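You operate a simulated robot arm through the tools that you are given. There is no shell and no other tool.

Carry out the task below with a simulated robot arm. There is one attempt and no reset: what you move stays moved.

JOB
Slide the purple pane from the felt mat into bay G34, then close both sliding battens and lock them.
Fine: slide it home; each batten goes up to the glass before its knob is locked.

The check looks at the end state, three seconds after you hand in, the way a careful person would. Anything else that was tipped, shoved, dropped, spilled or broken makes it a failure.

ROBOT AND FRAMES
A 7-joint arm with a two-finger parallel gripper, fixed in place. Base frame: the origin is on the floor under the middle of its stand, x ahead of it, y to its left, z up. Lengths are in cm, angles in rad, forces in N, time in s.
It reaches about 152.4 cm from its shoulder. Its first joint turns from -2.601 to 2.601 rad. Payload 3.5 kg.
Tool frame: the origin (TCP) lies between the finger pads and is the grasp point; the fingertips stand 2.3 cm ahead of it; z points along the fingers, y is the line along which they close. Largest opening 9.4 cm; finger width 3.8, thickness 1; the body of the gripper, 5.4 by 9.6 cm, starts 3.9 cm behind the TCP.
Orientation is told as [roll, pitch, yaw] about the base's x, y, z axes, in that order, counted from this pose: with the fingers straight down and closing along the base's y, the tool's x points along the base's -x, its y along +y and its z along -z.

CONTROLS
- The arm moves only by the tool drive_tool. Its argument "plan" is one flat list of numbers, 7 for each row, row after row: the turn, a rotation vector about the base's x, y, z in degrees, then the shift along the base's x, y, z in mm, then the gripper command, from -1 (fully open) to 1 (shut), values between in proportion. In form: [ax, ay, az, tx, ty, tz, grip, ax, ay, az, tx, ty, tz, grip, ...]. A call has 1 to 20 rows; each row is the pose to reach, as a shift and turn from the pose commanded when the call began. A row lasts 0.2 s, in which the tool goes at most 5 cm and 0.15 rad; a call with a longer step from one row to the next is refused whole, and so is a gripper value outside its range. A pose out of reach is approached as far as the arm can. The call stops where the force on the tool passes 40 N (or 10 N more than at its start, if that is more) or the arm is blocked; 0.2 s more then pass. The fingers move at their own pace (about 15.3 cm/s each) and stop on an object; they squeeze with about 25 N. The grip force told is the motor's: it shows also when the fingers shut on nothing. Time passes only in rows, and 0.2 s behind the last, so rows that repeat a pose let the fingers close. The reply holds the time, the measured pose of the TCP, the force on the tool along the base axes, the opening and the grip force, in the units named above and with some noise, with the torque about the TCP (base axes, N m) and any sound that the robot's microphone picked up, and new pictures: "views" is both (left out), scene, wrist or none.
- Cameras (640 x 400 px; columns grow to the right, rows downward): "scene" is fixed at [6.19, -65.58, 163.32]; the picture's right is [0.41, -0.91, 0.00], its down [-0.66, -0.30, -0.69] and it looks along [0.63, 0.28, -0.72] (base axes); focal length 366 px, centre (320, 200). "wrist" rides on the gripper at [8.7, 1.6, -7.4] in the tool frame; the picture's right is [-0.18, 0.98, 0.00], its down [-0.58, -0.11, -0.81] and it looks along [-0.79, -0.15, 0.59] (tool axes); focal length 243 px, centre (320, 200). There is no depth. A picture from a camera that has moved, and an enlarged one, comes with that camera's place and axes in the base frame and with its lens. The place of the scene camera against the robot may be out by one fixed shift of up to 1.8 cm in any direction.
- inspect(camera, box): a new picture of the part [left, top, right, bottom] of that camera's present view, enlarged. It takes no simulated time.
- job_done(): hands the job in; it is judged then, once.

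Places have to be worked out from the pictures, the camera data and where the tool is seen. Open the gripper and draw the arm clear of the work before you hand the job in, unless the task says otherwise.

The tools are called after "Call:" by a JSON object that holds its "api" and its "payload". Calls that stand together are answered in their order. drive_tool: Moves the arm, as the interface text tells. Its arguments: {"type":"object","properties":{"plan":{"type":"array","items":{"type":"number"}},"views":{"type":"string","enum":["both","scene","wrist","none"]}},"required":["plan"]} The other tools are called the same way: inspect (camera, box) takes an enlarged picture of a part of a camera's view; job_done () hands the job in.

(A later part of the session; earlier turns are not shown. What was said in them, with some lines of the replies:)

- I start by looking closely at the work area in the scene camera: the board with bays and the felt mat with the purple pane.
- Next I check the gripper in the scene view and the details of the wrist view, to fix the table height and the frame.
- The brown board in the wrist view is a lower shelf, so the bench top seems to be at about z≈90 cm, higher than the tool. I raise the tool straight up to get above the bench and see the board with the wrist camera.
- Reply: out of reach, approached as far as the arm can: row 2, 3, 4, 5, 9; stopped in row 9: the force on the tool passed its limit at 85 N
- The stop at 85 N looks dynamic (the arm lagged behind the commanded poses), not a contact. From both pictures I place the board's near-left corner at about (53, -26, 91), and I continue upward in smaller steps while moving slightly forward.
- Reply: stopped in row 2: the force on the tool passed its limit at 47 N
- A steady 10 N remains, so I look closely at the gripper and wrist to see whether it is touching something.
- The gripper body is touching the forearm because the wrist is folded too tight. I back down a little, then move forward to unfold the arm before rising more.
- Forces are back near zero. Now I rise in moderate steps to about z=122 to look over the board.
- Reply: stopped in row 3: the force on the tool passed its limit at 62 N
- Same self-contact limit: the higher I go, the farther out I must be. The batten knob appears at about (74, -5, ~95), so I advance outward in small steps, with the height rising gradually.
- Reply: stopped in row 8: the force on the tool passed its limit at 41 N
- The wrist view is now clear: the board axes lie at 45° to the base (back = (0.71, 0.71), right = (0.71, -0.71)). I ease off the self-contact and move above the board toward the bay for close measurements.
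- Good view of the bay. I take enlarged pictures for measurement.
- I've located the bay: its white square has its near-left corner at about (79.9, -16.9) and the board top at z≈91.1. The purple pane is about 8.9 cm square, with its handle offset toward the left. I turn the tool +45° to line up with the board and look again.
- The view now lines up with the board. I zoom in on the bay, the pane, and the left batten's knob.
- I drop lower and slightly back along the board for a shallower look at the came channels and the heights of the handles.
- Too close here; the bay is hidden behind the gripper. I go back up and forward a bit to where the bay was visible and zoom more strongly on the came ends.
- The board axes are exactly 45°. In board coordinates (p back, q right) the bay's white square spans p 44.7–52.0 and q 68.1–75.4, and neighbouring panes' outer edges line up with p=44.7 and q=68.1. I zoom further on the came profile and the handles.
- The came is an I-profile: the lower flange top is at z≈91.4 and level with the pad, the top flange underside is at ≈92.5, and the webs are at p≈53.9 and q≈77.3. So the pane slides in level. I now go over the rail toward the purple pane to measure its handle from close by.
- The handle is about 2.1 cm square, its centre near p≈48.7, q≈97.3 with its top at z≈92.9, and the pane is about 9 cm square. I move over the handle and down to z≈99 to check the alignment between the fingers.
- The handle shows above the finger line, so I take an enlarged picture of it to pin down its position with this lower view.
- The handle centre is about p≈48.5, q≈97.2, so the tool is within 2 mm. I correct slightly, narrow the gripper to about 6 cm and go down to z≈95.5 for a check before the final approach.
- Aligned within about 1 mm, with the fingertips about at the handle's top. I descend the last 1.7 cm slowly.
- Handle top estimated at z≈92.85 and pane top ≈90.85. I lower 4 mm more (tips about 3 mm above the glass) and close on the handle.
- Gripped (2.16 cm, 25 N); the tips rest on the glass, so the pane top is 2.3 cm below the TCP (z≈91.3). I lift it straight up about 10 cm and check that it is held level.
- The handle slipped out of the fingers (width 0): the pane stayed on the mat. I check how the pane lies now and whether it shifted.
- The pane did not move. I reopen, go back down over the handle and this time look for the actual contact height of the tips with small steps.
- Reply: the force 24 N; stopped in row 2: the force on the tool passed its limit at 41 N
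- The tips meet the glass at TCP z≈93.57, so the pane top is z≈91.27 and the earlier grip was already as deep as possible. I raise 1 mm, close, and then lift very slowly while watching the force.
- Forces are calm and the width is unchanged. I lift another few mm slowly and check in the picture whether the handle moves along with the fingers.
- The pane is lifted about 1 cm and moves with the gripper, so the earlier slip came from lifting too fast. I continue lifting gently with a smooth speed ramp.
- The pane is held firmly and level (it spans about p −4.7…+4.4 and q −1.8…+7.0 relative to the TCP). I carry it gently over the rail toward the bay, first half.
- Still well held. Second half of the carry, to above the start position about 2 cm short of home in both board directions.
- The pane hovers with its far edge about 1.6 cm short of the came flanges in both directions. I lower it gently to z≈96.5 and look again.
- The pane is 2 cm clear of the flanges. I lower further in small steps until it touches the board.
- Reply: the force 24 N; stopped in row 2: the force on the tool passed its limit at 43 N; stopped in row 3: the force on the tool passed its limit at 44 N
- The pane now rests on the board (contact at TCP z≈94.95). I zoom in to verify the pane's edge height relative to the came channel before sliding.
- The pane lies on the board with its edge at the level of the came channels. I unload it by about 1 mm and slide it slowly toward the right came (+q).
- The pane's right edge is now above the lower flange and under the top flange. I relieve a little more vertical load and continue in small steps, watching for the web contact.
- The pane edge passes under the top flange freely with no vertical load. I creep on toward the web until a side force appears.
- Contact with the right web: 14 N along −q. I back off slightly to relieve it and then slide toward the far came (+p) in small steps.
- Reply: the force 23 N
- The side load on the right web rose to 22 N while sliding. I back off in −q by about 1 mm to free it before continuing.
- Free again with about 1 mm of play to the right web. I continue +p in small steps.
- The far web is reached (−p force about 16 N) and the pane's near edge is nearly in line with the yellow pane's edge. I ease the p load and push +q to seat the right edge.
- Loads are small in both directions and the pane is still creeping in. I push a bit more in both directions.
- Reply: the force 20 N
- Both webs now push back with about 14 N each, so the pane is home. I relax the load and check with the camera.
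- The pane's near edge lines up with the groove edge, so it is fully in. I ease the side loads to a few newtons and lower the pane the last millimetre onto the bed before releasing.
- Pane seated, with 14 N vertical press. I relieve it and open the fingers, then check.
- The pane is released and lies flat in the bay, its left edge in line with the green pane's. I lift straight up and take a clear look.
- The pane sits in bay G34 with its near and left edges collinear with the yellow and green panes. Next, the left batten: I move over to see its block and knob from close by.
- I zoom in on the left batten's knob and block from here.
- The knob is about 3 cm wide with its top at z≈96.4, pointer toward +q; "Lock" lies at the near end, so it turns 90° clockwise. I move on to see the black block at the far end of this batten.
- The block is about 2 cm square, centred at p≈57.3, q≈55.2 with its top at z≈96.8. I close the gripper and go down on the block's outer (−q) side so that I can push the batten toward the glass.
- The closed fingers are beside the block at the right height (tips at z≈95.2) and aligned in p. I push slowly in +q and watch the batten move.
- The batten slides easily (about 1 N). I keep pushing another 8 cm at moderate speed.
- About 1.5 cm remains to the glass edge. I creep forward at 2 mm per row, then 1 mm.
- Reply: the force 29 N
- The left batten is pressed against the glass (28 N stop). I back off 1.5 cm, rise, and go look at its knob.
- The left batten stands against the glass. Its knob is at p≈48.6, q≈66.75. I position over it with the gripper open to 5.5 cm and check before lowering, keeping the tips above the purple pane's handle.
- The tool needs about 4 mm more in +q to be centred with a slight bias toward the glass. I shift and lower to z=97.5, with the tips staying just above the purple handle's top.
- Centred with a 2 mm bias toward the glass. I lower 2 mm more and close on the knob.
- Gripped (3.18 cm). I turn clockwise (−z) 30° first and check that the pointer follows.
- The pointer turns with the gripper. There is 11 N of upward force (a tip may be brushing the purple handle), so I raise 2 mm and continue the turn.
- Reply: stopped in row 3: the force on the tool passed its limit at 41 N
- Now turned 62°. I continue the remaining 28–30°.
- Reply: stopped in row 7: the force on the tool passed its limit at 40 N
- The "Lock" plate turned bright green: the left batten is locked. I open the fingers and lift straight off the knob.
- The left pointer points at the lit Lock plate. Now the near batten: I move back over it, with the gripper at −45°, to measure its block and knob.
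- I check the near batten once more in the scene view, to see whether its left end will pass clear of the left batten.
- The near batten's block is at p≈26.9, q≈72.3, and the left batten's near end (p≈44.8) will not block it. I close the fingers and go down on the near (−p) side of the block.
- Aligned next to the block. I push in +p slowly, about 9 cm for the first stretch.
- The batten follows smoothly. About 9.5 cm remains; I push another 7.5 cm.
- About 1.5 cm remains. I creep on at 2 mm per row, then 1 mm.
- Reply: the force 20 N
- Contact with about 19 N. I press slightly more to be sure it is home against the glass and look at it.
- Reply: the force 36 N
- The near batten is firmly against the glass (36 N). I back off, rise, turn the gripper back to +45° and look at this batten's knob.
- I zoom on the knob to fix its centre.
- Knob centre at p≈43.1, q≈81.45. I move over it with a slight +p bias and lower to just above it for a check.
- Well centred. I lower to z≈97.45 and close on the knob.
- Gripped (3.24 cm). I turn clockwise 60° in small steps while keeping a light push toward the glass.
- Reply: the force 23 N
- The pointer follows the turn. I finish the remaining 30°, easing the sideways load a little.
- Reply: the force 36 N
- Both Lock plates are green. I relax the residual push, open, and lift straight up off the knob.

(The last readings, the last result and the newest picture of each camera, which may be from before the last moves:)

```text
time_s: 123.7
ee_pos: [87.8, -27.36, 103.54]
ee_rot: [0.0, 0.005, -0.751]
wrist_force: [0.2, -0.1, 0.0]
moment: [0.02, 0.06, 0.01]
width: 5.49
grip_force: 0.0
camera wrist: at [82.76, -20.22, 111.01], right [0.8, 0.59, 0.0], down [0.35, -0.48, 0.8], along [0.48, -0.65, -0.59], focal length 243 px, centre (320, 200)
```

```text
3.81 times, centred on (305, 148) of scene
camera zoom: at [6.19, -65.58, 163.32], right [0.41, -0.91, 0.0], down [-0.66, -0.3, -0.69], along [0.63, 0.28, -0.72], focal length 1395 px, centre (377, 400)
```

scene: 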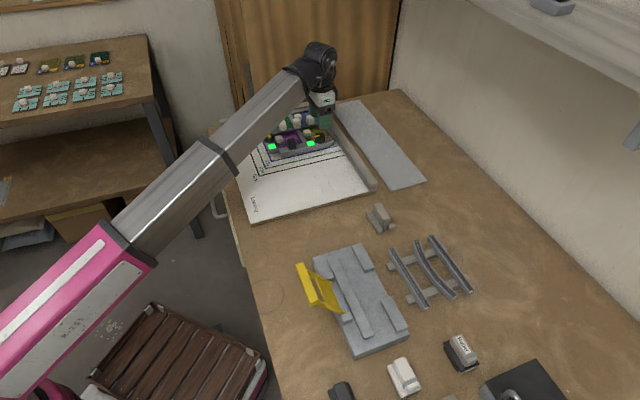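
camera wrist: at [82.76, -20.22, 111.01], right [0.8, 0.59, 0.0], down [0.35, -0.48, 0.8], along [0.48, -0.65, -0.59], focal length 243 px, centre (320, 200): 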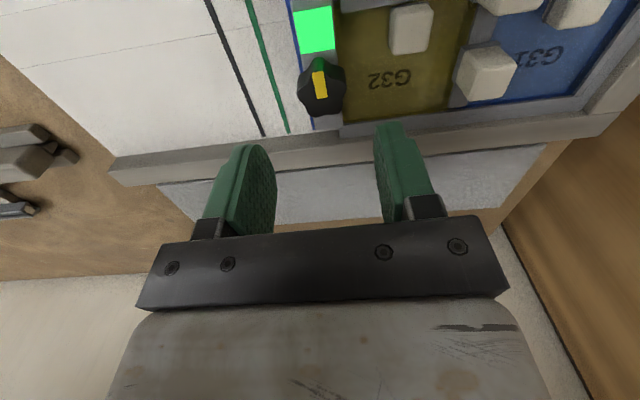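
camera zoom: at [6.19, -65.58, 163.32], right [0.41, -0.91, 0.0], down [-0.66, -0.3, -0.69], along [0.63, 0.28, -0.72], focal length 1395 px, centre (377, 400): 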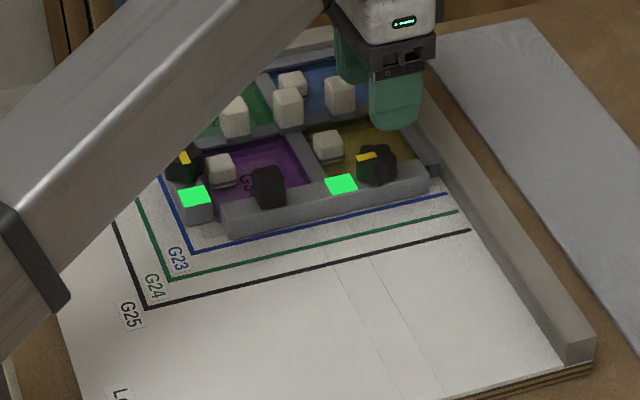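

Both battens are locked with their pointers at the lit plates. I draw the arm clear to the left of the bench and then make a final inspection.

Call:
{"api": "drive_tool", "payload": {"plan": [0, 0, 5, -18, 25, 0, -0.17, 0, 0, 11, -37, 50, 0, -0.17, 0, 0, 17, -55, 75, 0, -0.17, 0, 0, 23, -73, 100, 0, -0.17, 0, 0, 29, -92, 125, -3, -0.17, 0, 0, 35, -110, 150, -8, -0.17, 0, 0, 41, -128, 174, -15, -0.17, 0, 0, 43, -150, 194, -25, -0.17, 0, 0, 43, -172, 214, -35, -0.17, 0, 0, 43, -194, 234, -45, -0.17, 0, 0, 43, -216, 254, -52, -0.17, 0, 0, 43, -238, 274, -55, -0.5, 0, 0, 43, -238, 274, -55, -1], "views": "both"}}

Call:
{"api": "inspect", "payload": {"camera": "scene", "box": [230, 95, 380, 200]}}

Call:
{"api": "inspect", "payload": {"camera": "scene", "box": [255, 100, 345, 165]}}

```text
time_s: 126.5
ee_pos: [64.32, -0.12, 98.11]
ee_rot: [0.003, 0.003, 0.0]
wrist_force: [1.1, 0.0, 0.4]
moment: [-0.01, 0.01, 0.02]
width: 9.4
grip_force: 0.1
camera wrist: at [55.79, 1.66, 105.52], right [0.18, 0.98, 0.0], down [0.58, -0.11, 0.8], along [0.79, -0.15, -0.59], focal length 243 px, centre (320, 200)
```

scene: 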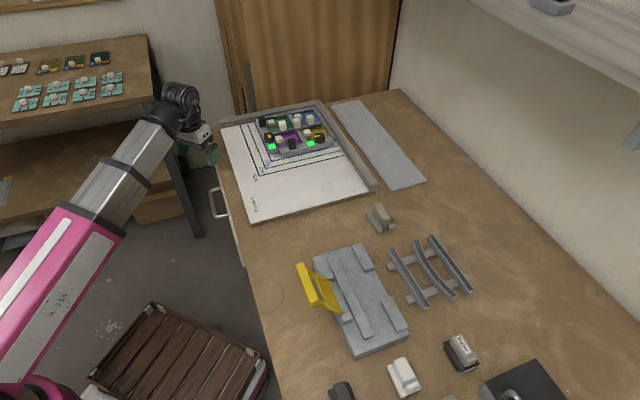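
wrist: 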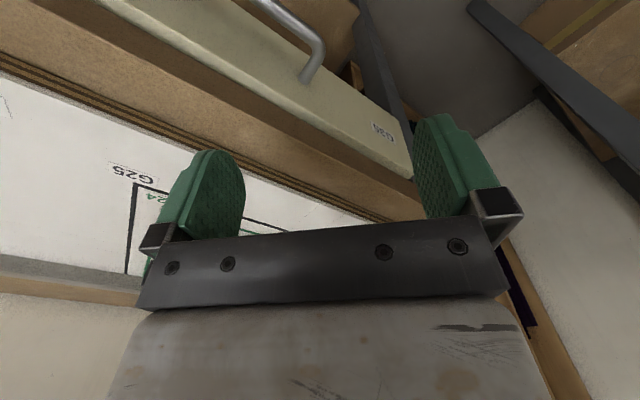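

```text
3.81 times, centred on (305, 148) of scene
camera zoom: at [6.19, -65.58, 163.32], right [0.41, -0.91, 0.0], down [-0.66, -0.3, -0.69], along [0.63, 0.28, -0.72], focal length 1395 px, centre (377, 400)
```

zoom: 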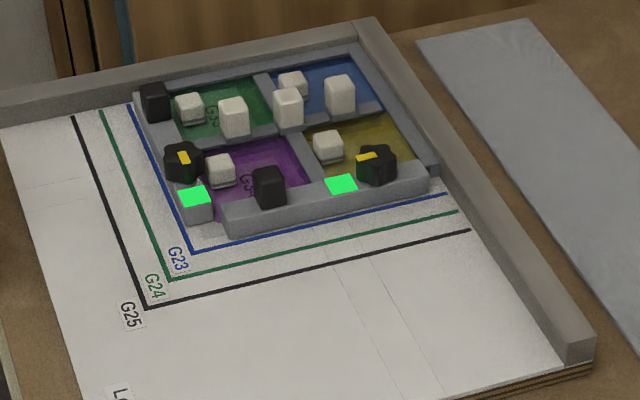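

```text
6.15 times, centred on (300, 132) of scene
camera zoom: at [6.19, -65.58, 163.32], right [0.41, -0.91, 0.0], down [-0.66, -0.3, -0.69], along [0.63, 0.28, -0.72], focal length 2253 px, centre (443, 615)
```

zoom: 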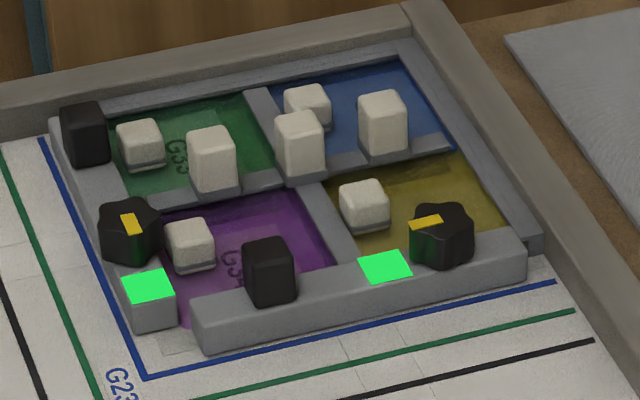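

Everything looks in place. For a last check of the seams, I bring the wrist camera once more over the board, staying well above everything.

Call:
{"api": "drive_tool", "payload": {"plan": [0, 0, 0, 15, -10, 5, -1, 0, 0, 0, 35, -28, 15, -1, 0, 0, -7.5, 58, -47, 25, -0.5, 0, 0, -15, 80, -66, 35, -0.5, 0, 0, -22.5, 100, -82, 42, -0.5, 0, 0, -30, 118, -97, 47, -0.5, 0, 0, -37.5, 128, -105, 49, -0.5, 0, 0, -45, 128, -105, 49, -0.5, 0, 0, -45, 128, -105, 49, -0.5], "views": "wrist"}}

Call:
{"api": "inspect", "payload": {"camera": "wrist", "box": [220, 60, 420, 230]}}

```text
time_s: 128.5
ee_pos: [77.05, -10.56, 102.82]
ee_rot: [0.002, 0.004, -0.787]
wrist_force: [-1.1, 0.2, -0.4]
moment: [0.03, 0.01, 0.03]
width: 7.03
grip_force: 0.0
camera wrist: at [72.1, -3.23, 110.31], right [0.83, 0.56, 0.0], down [0.33, -0.49, 0.8], along [0.45, -0.66, -0.59], focal length 243 px, centre (320, 200)
```

wrist: 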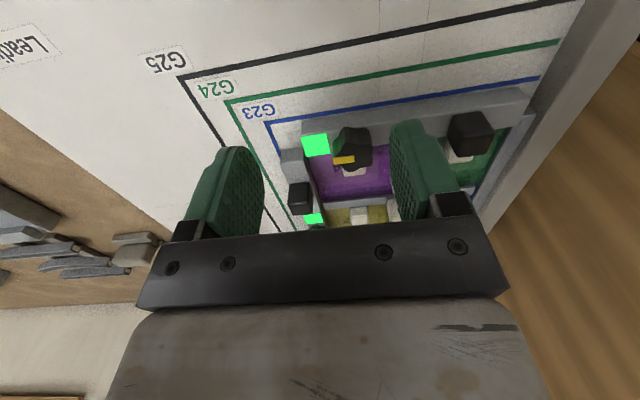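

```text
2.35 times, centred on (320, 145) of wrist
camera zoom: at [72.1, -3.23, 110.31], right [0.83, 0.56, 0.0], down [0.33, -0.49, 0.8], along [0.45, -0.66, -0.59], focal length 571 px, centre (320, 329)
```

zoom: 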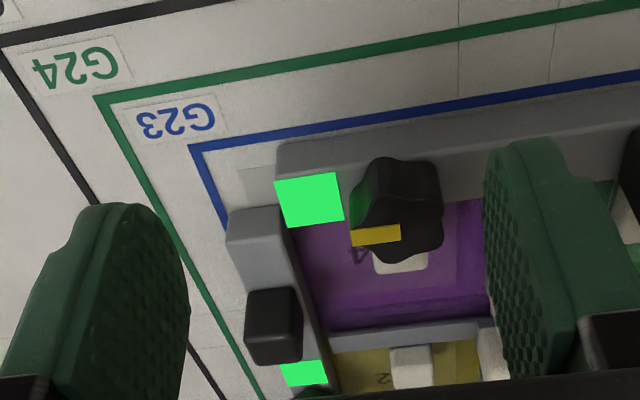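

Call:
{"api": "inspect", "payload": {"camera": "wrist", "box": [285, 140, 405, 225]}}

Call:
{"api": "inspect", "payload": {"camera": "wrist", "box": [295, 145, 345, 215]}}

```text
4.71 times, centred on (345, 182) of wrist
camera zoom: at [72.1, -3.23, 110.31], right [0.83, 0.56, 0.0], down [0.33, -0.49, 0.8], along [0.45, -0.66, -0.59], focal length 1142 px, centre (202, 282)
```

zoom: 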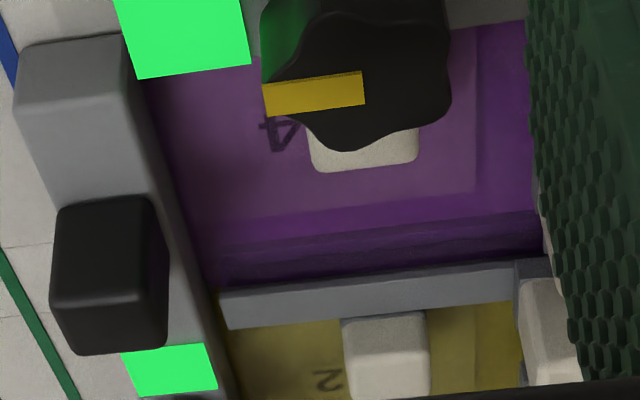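

```text
5.71 times, centred on (320, 180) of wrist
camera zoom: at [72.1, -3.23, 110.31], right [0.83, 0.56, 0.0], down [0.33, -0.49, 0.8], along [0.45, -0.66, -0.59], focal length 1386 px, centre (320, 314)
```

zoom: 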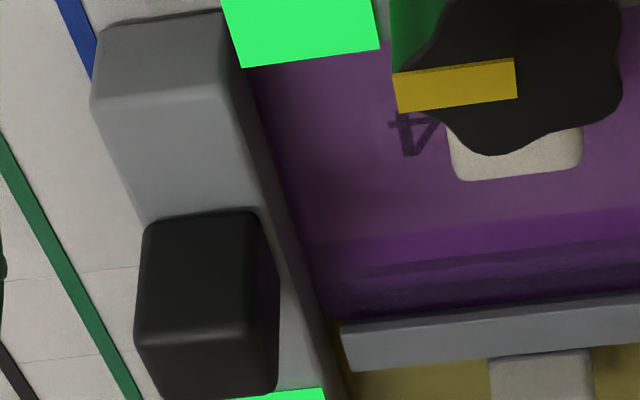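

The near batten's face meets the purple glass with no gap, and the pane runs in under the came flange. I withdraw the arm to the clear position again.

Call:
{"api": "drive_tool", "payload": {"plan": [0, 0, 7.5, -10, 8, -2, -0.5, 0, 0, 15, -28, 23, -7, -0.5, 0, 0, 22.5, -48, 39, -14, -0.5, 0, 0, 30, -70, 58, -24, -0.5, 0, 0, 37.5, -93, 77, -34, -1, 0, 0, 45, -113, 95, -44, -1, 0, 0, 45, -128, 105, -49, -1, 0, 0, 45, -145, 105, -52, -1, 0, 0, 45, -145, 105, -52, -1], "views": "scene"}}

Call:
{"api": "inspect", "payload": {"camera": "scene", "box": [210, 80, 440, 240]}}

```text
time_s: 130.5
ee_pos: [62.49, -0.02, 97.76]
ee_rot: [0.0, 0.002, 0.001]
wrist_force: [0.3, -0.1, -0.2]
moment: [0.0, -0.01, -0.02]
width: 9.37
grip_force: 0.0
```

scene: 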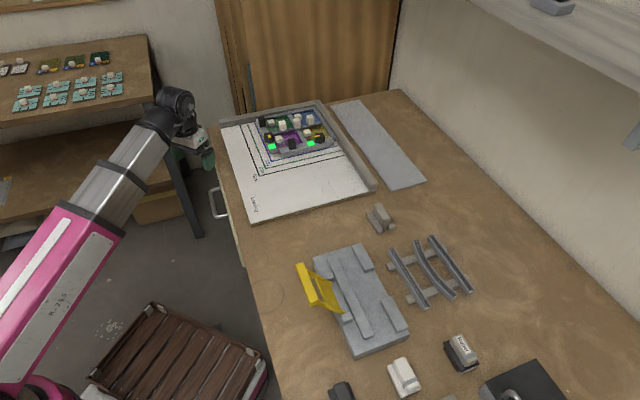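

```text
2.50 times, centred on (325, 160) of scene
camera zoom: at [6.19, -65.58, 163.32], right [0.41, -0.91, 0.0], down [-0.66, -0.3, -0.69], along [0.63, 0.28, -0.72], focal length 915 px, centre (308, 300)
```

zoom: 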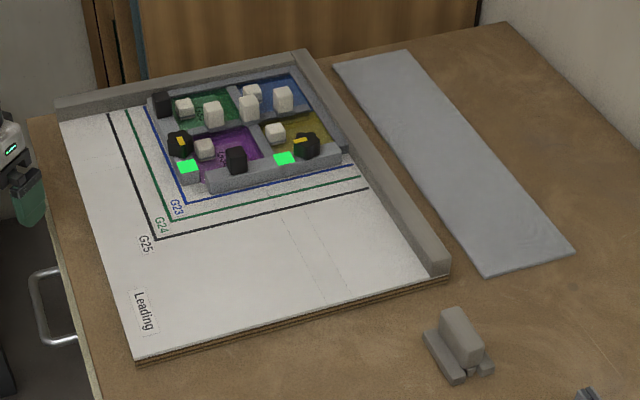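

The purple pane is home in bay G34. Both battens are against the glass and locked, both Lock plates are lit, nothing else has been disturbed, and the arm is clear with the gripper open. I hand the job in.

Call:
{"api": "job_done", "payload": {}}

```text
The job is handed in.
```

The purple pane is in bay G34, and both sliding battens are closed against the glass and locked. I handed the job in with the gripper open and the arm clear of the bench.

- **Pane:** I slid it in until it met resistance in both came channels (about 14 N each). Its outer edges line up with the yellow and green panes.
- **Battens:** The left one was pushed up to the glass until it stopped at about 28 N, the near one at about 36 N. Close up, the near batten shows no gap to the glass. I could not get a view of the left batten's contact line, so that one rests on the force reading.
- **Locks:** I turned both knobs 90° clockwise. Each pointer is at its Lock plate, and both plates turned green.

My first lift of the pane slipped because I raised it too fast. The pane stayed put on the mat, and a slower second lift held. While setting the pane down I also pressed it onto the board at up to 44 N before easing off. I saw no damage from either, and the final pictures show nothing else moved or tipped.
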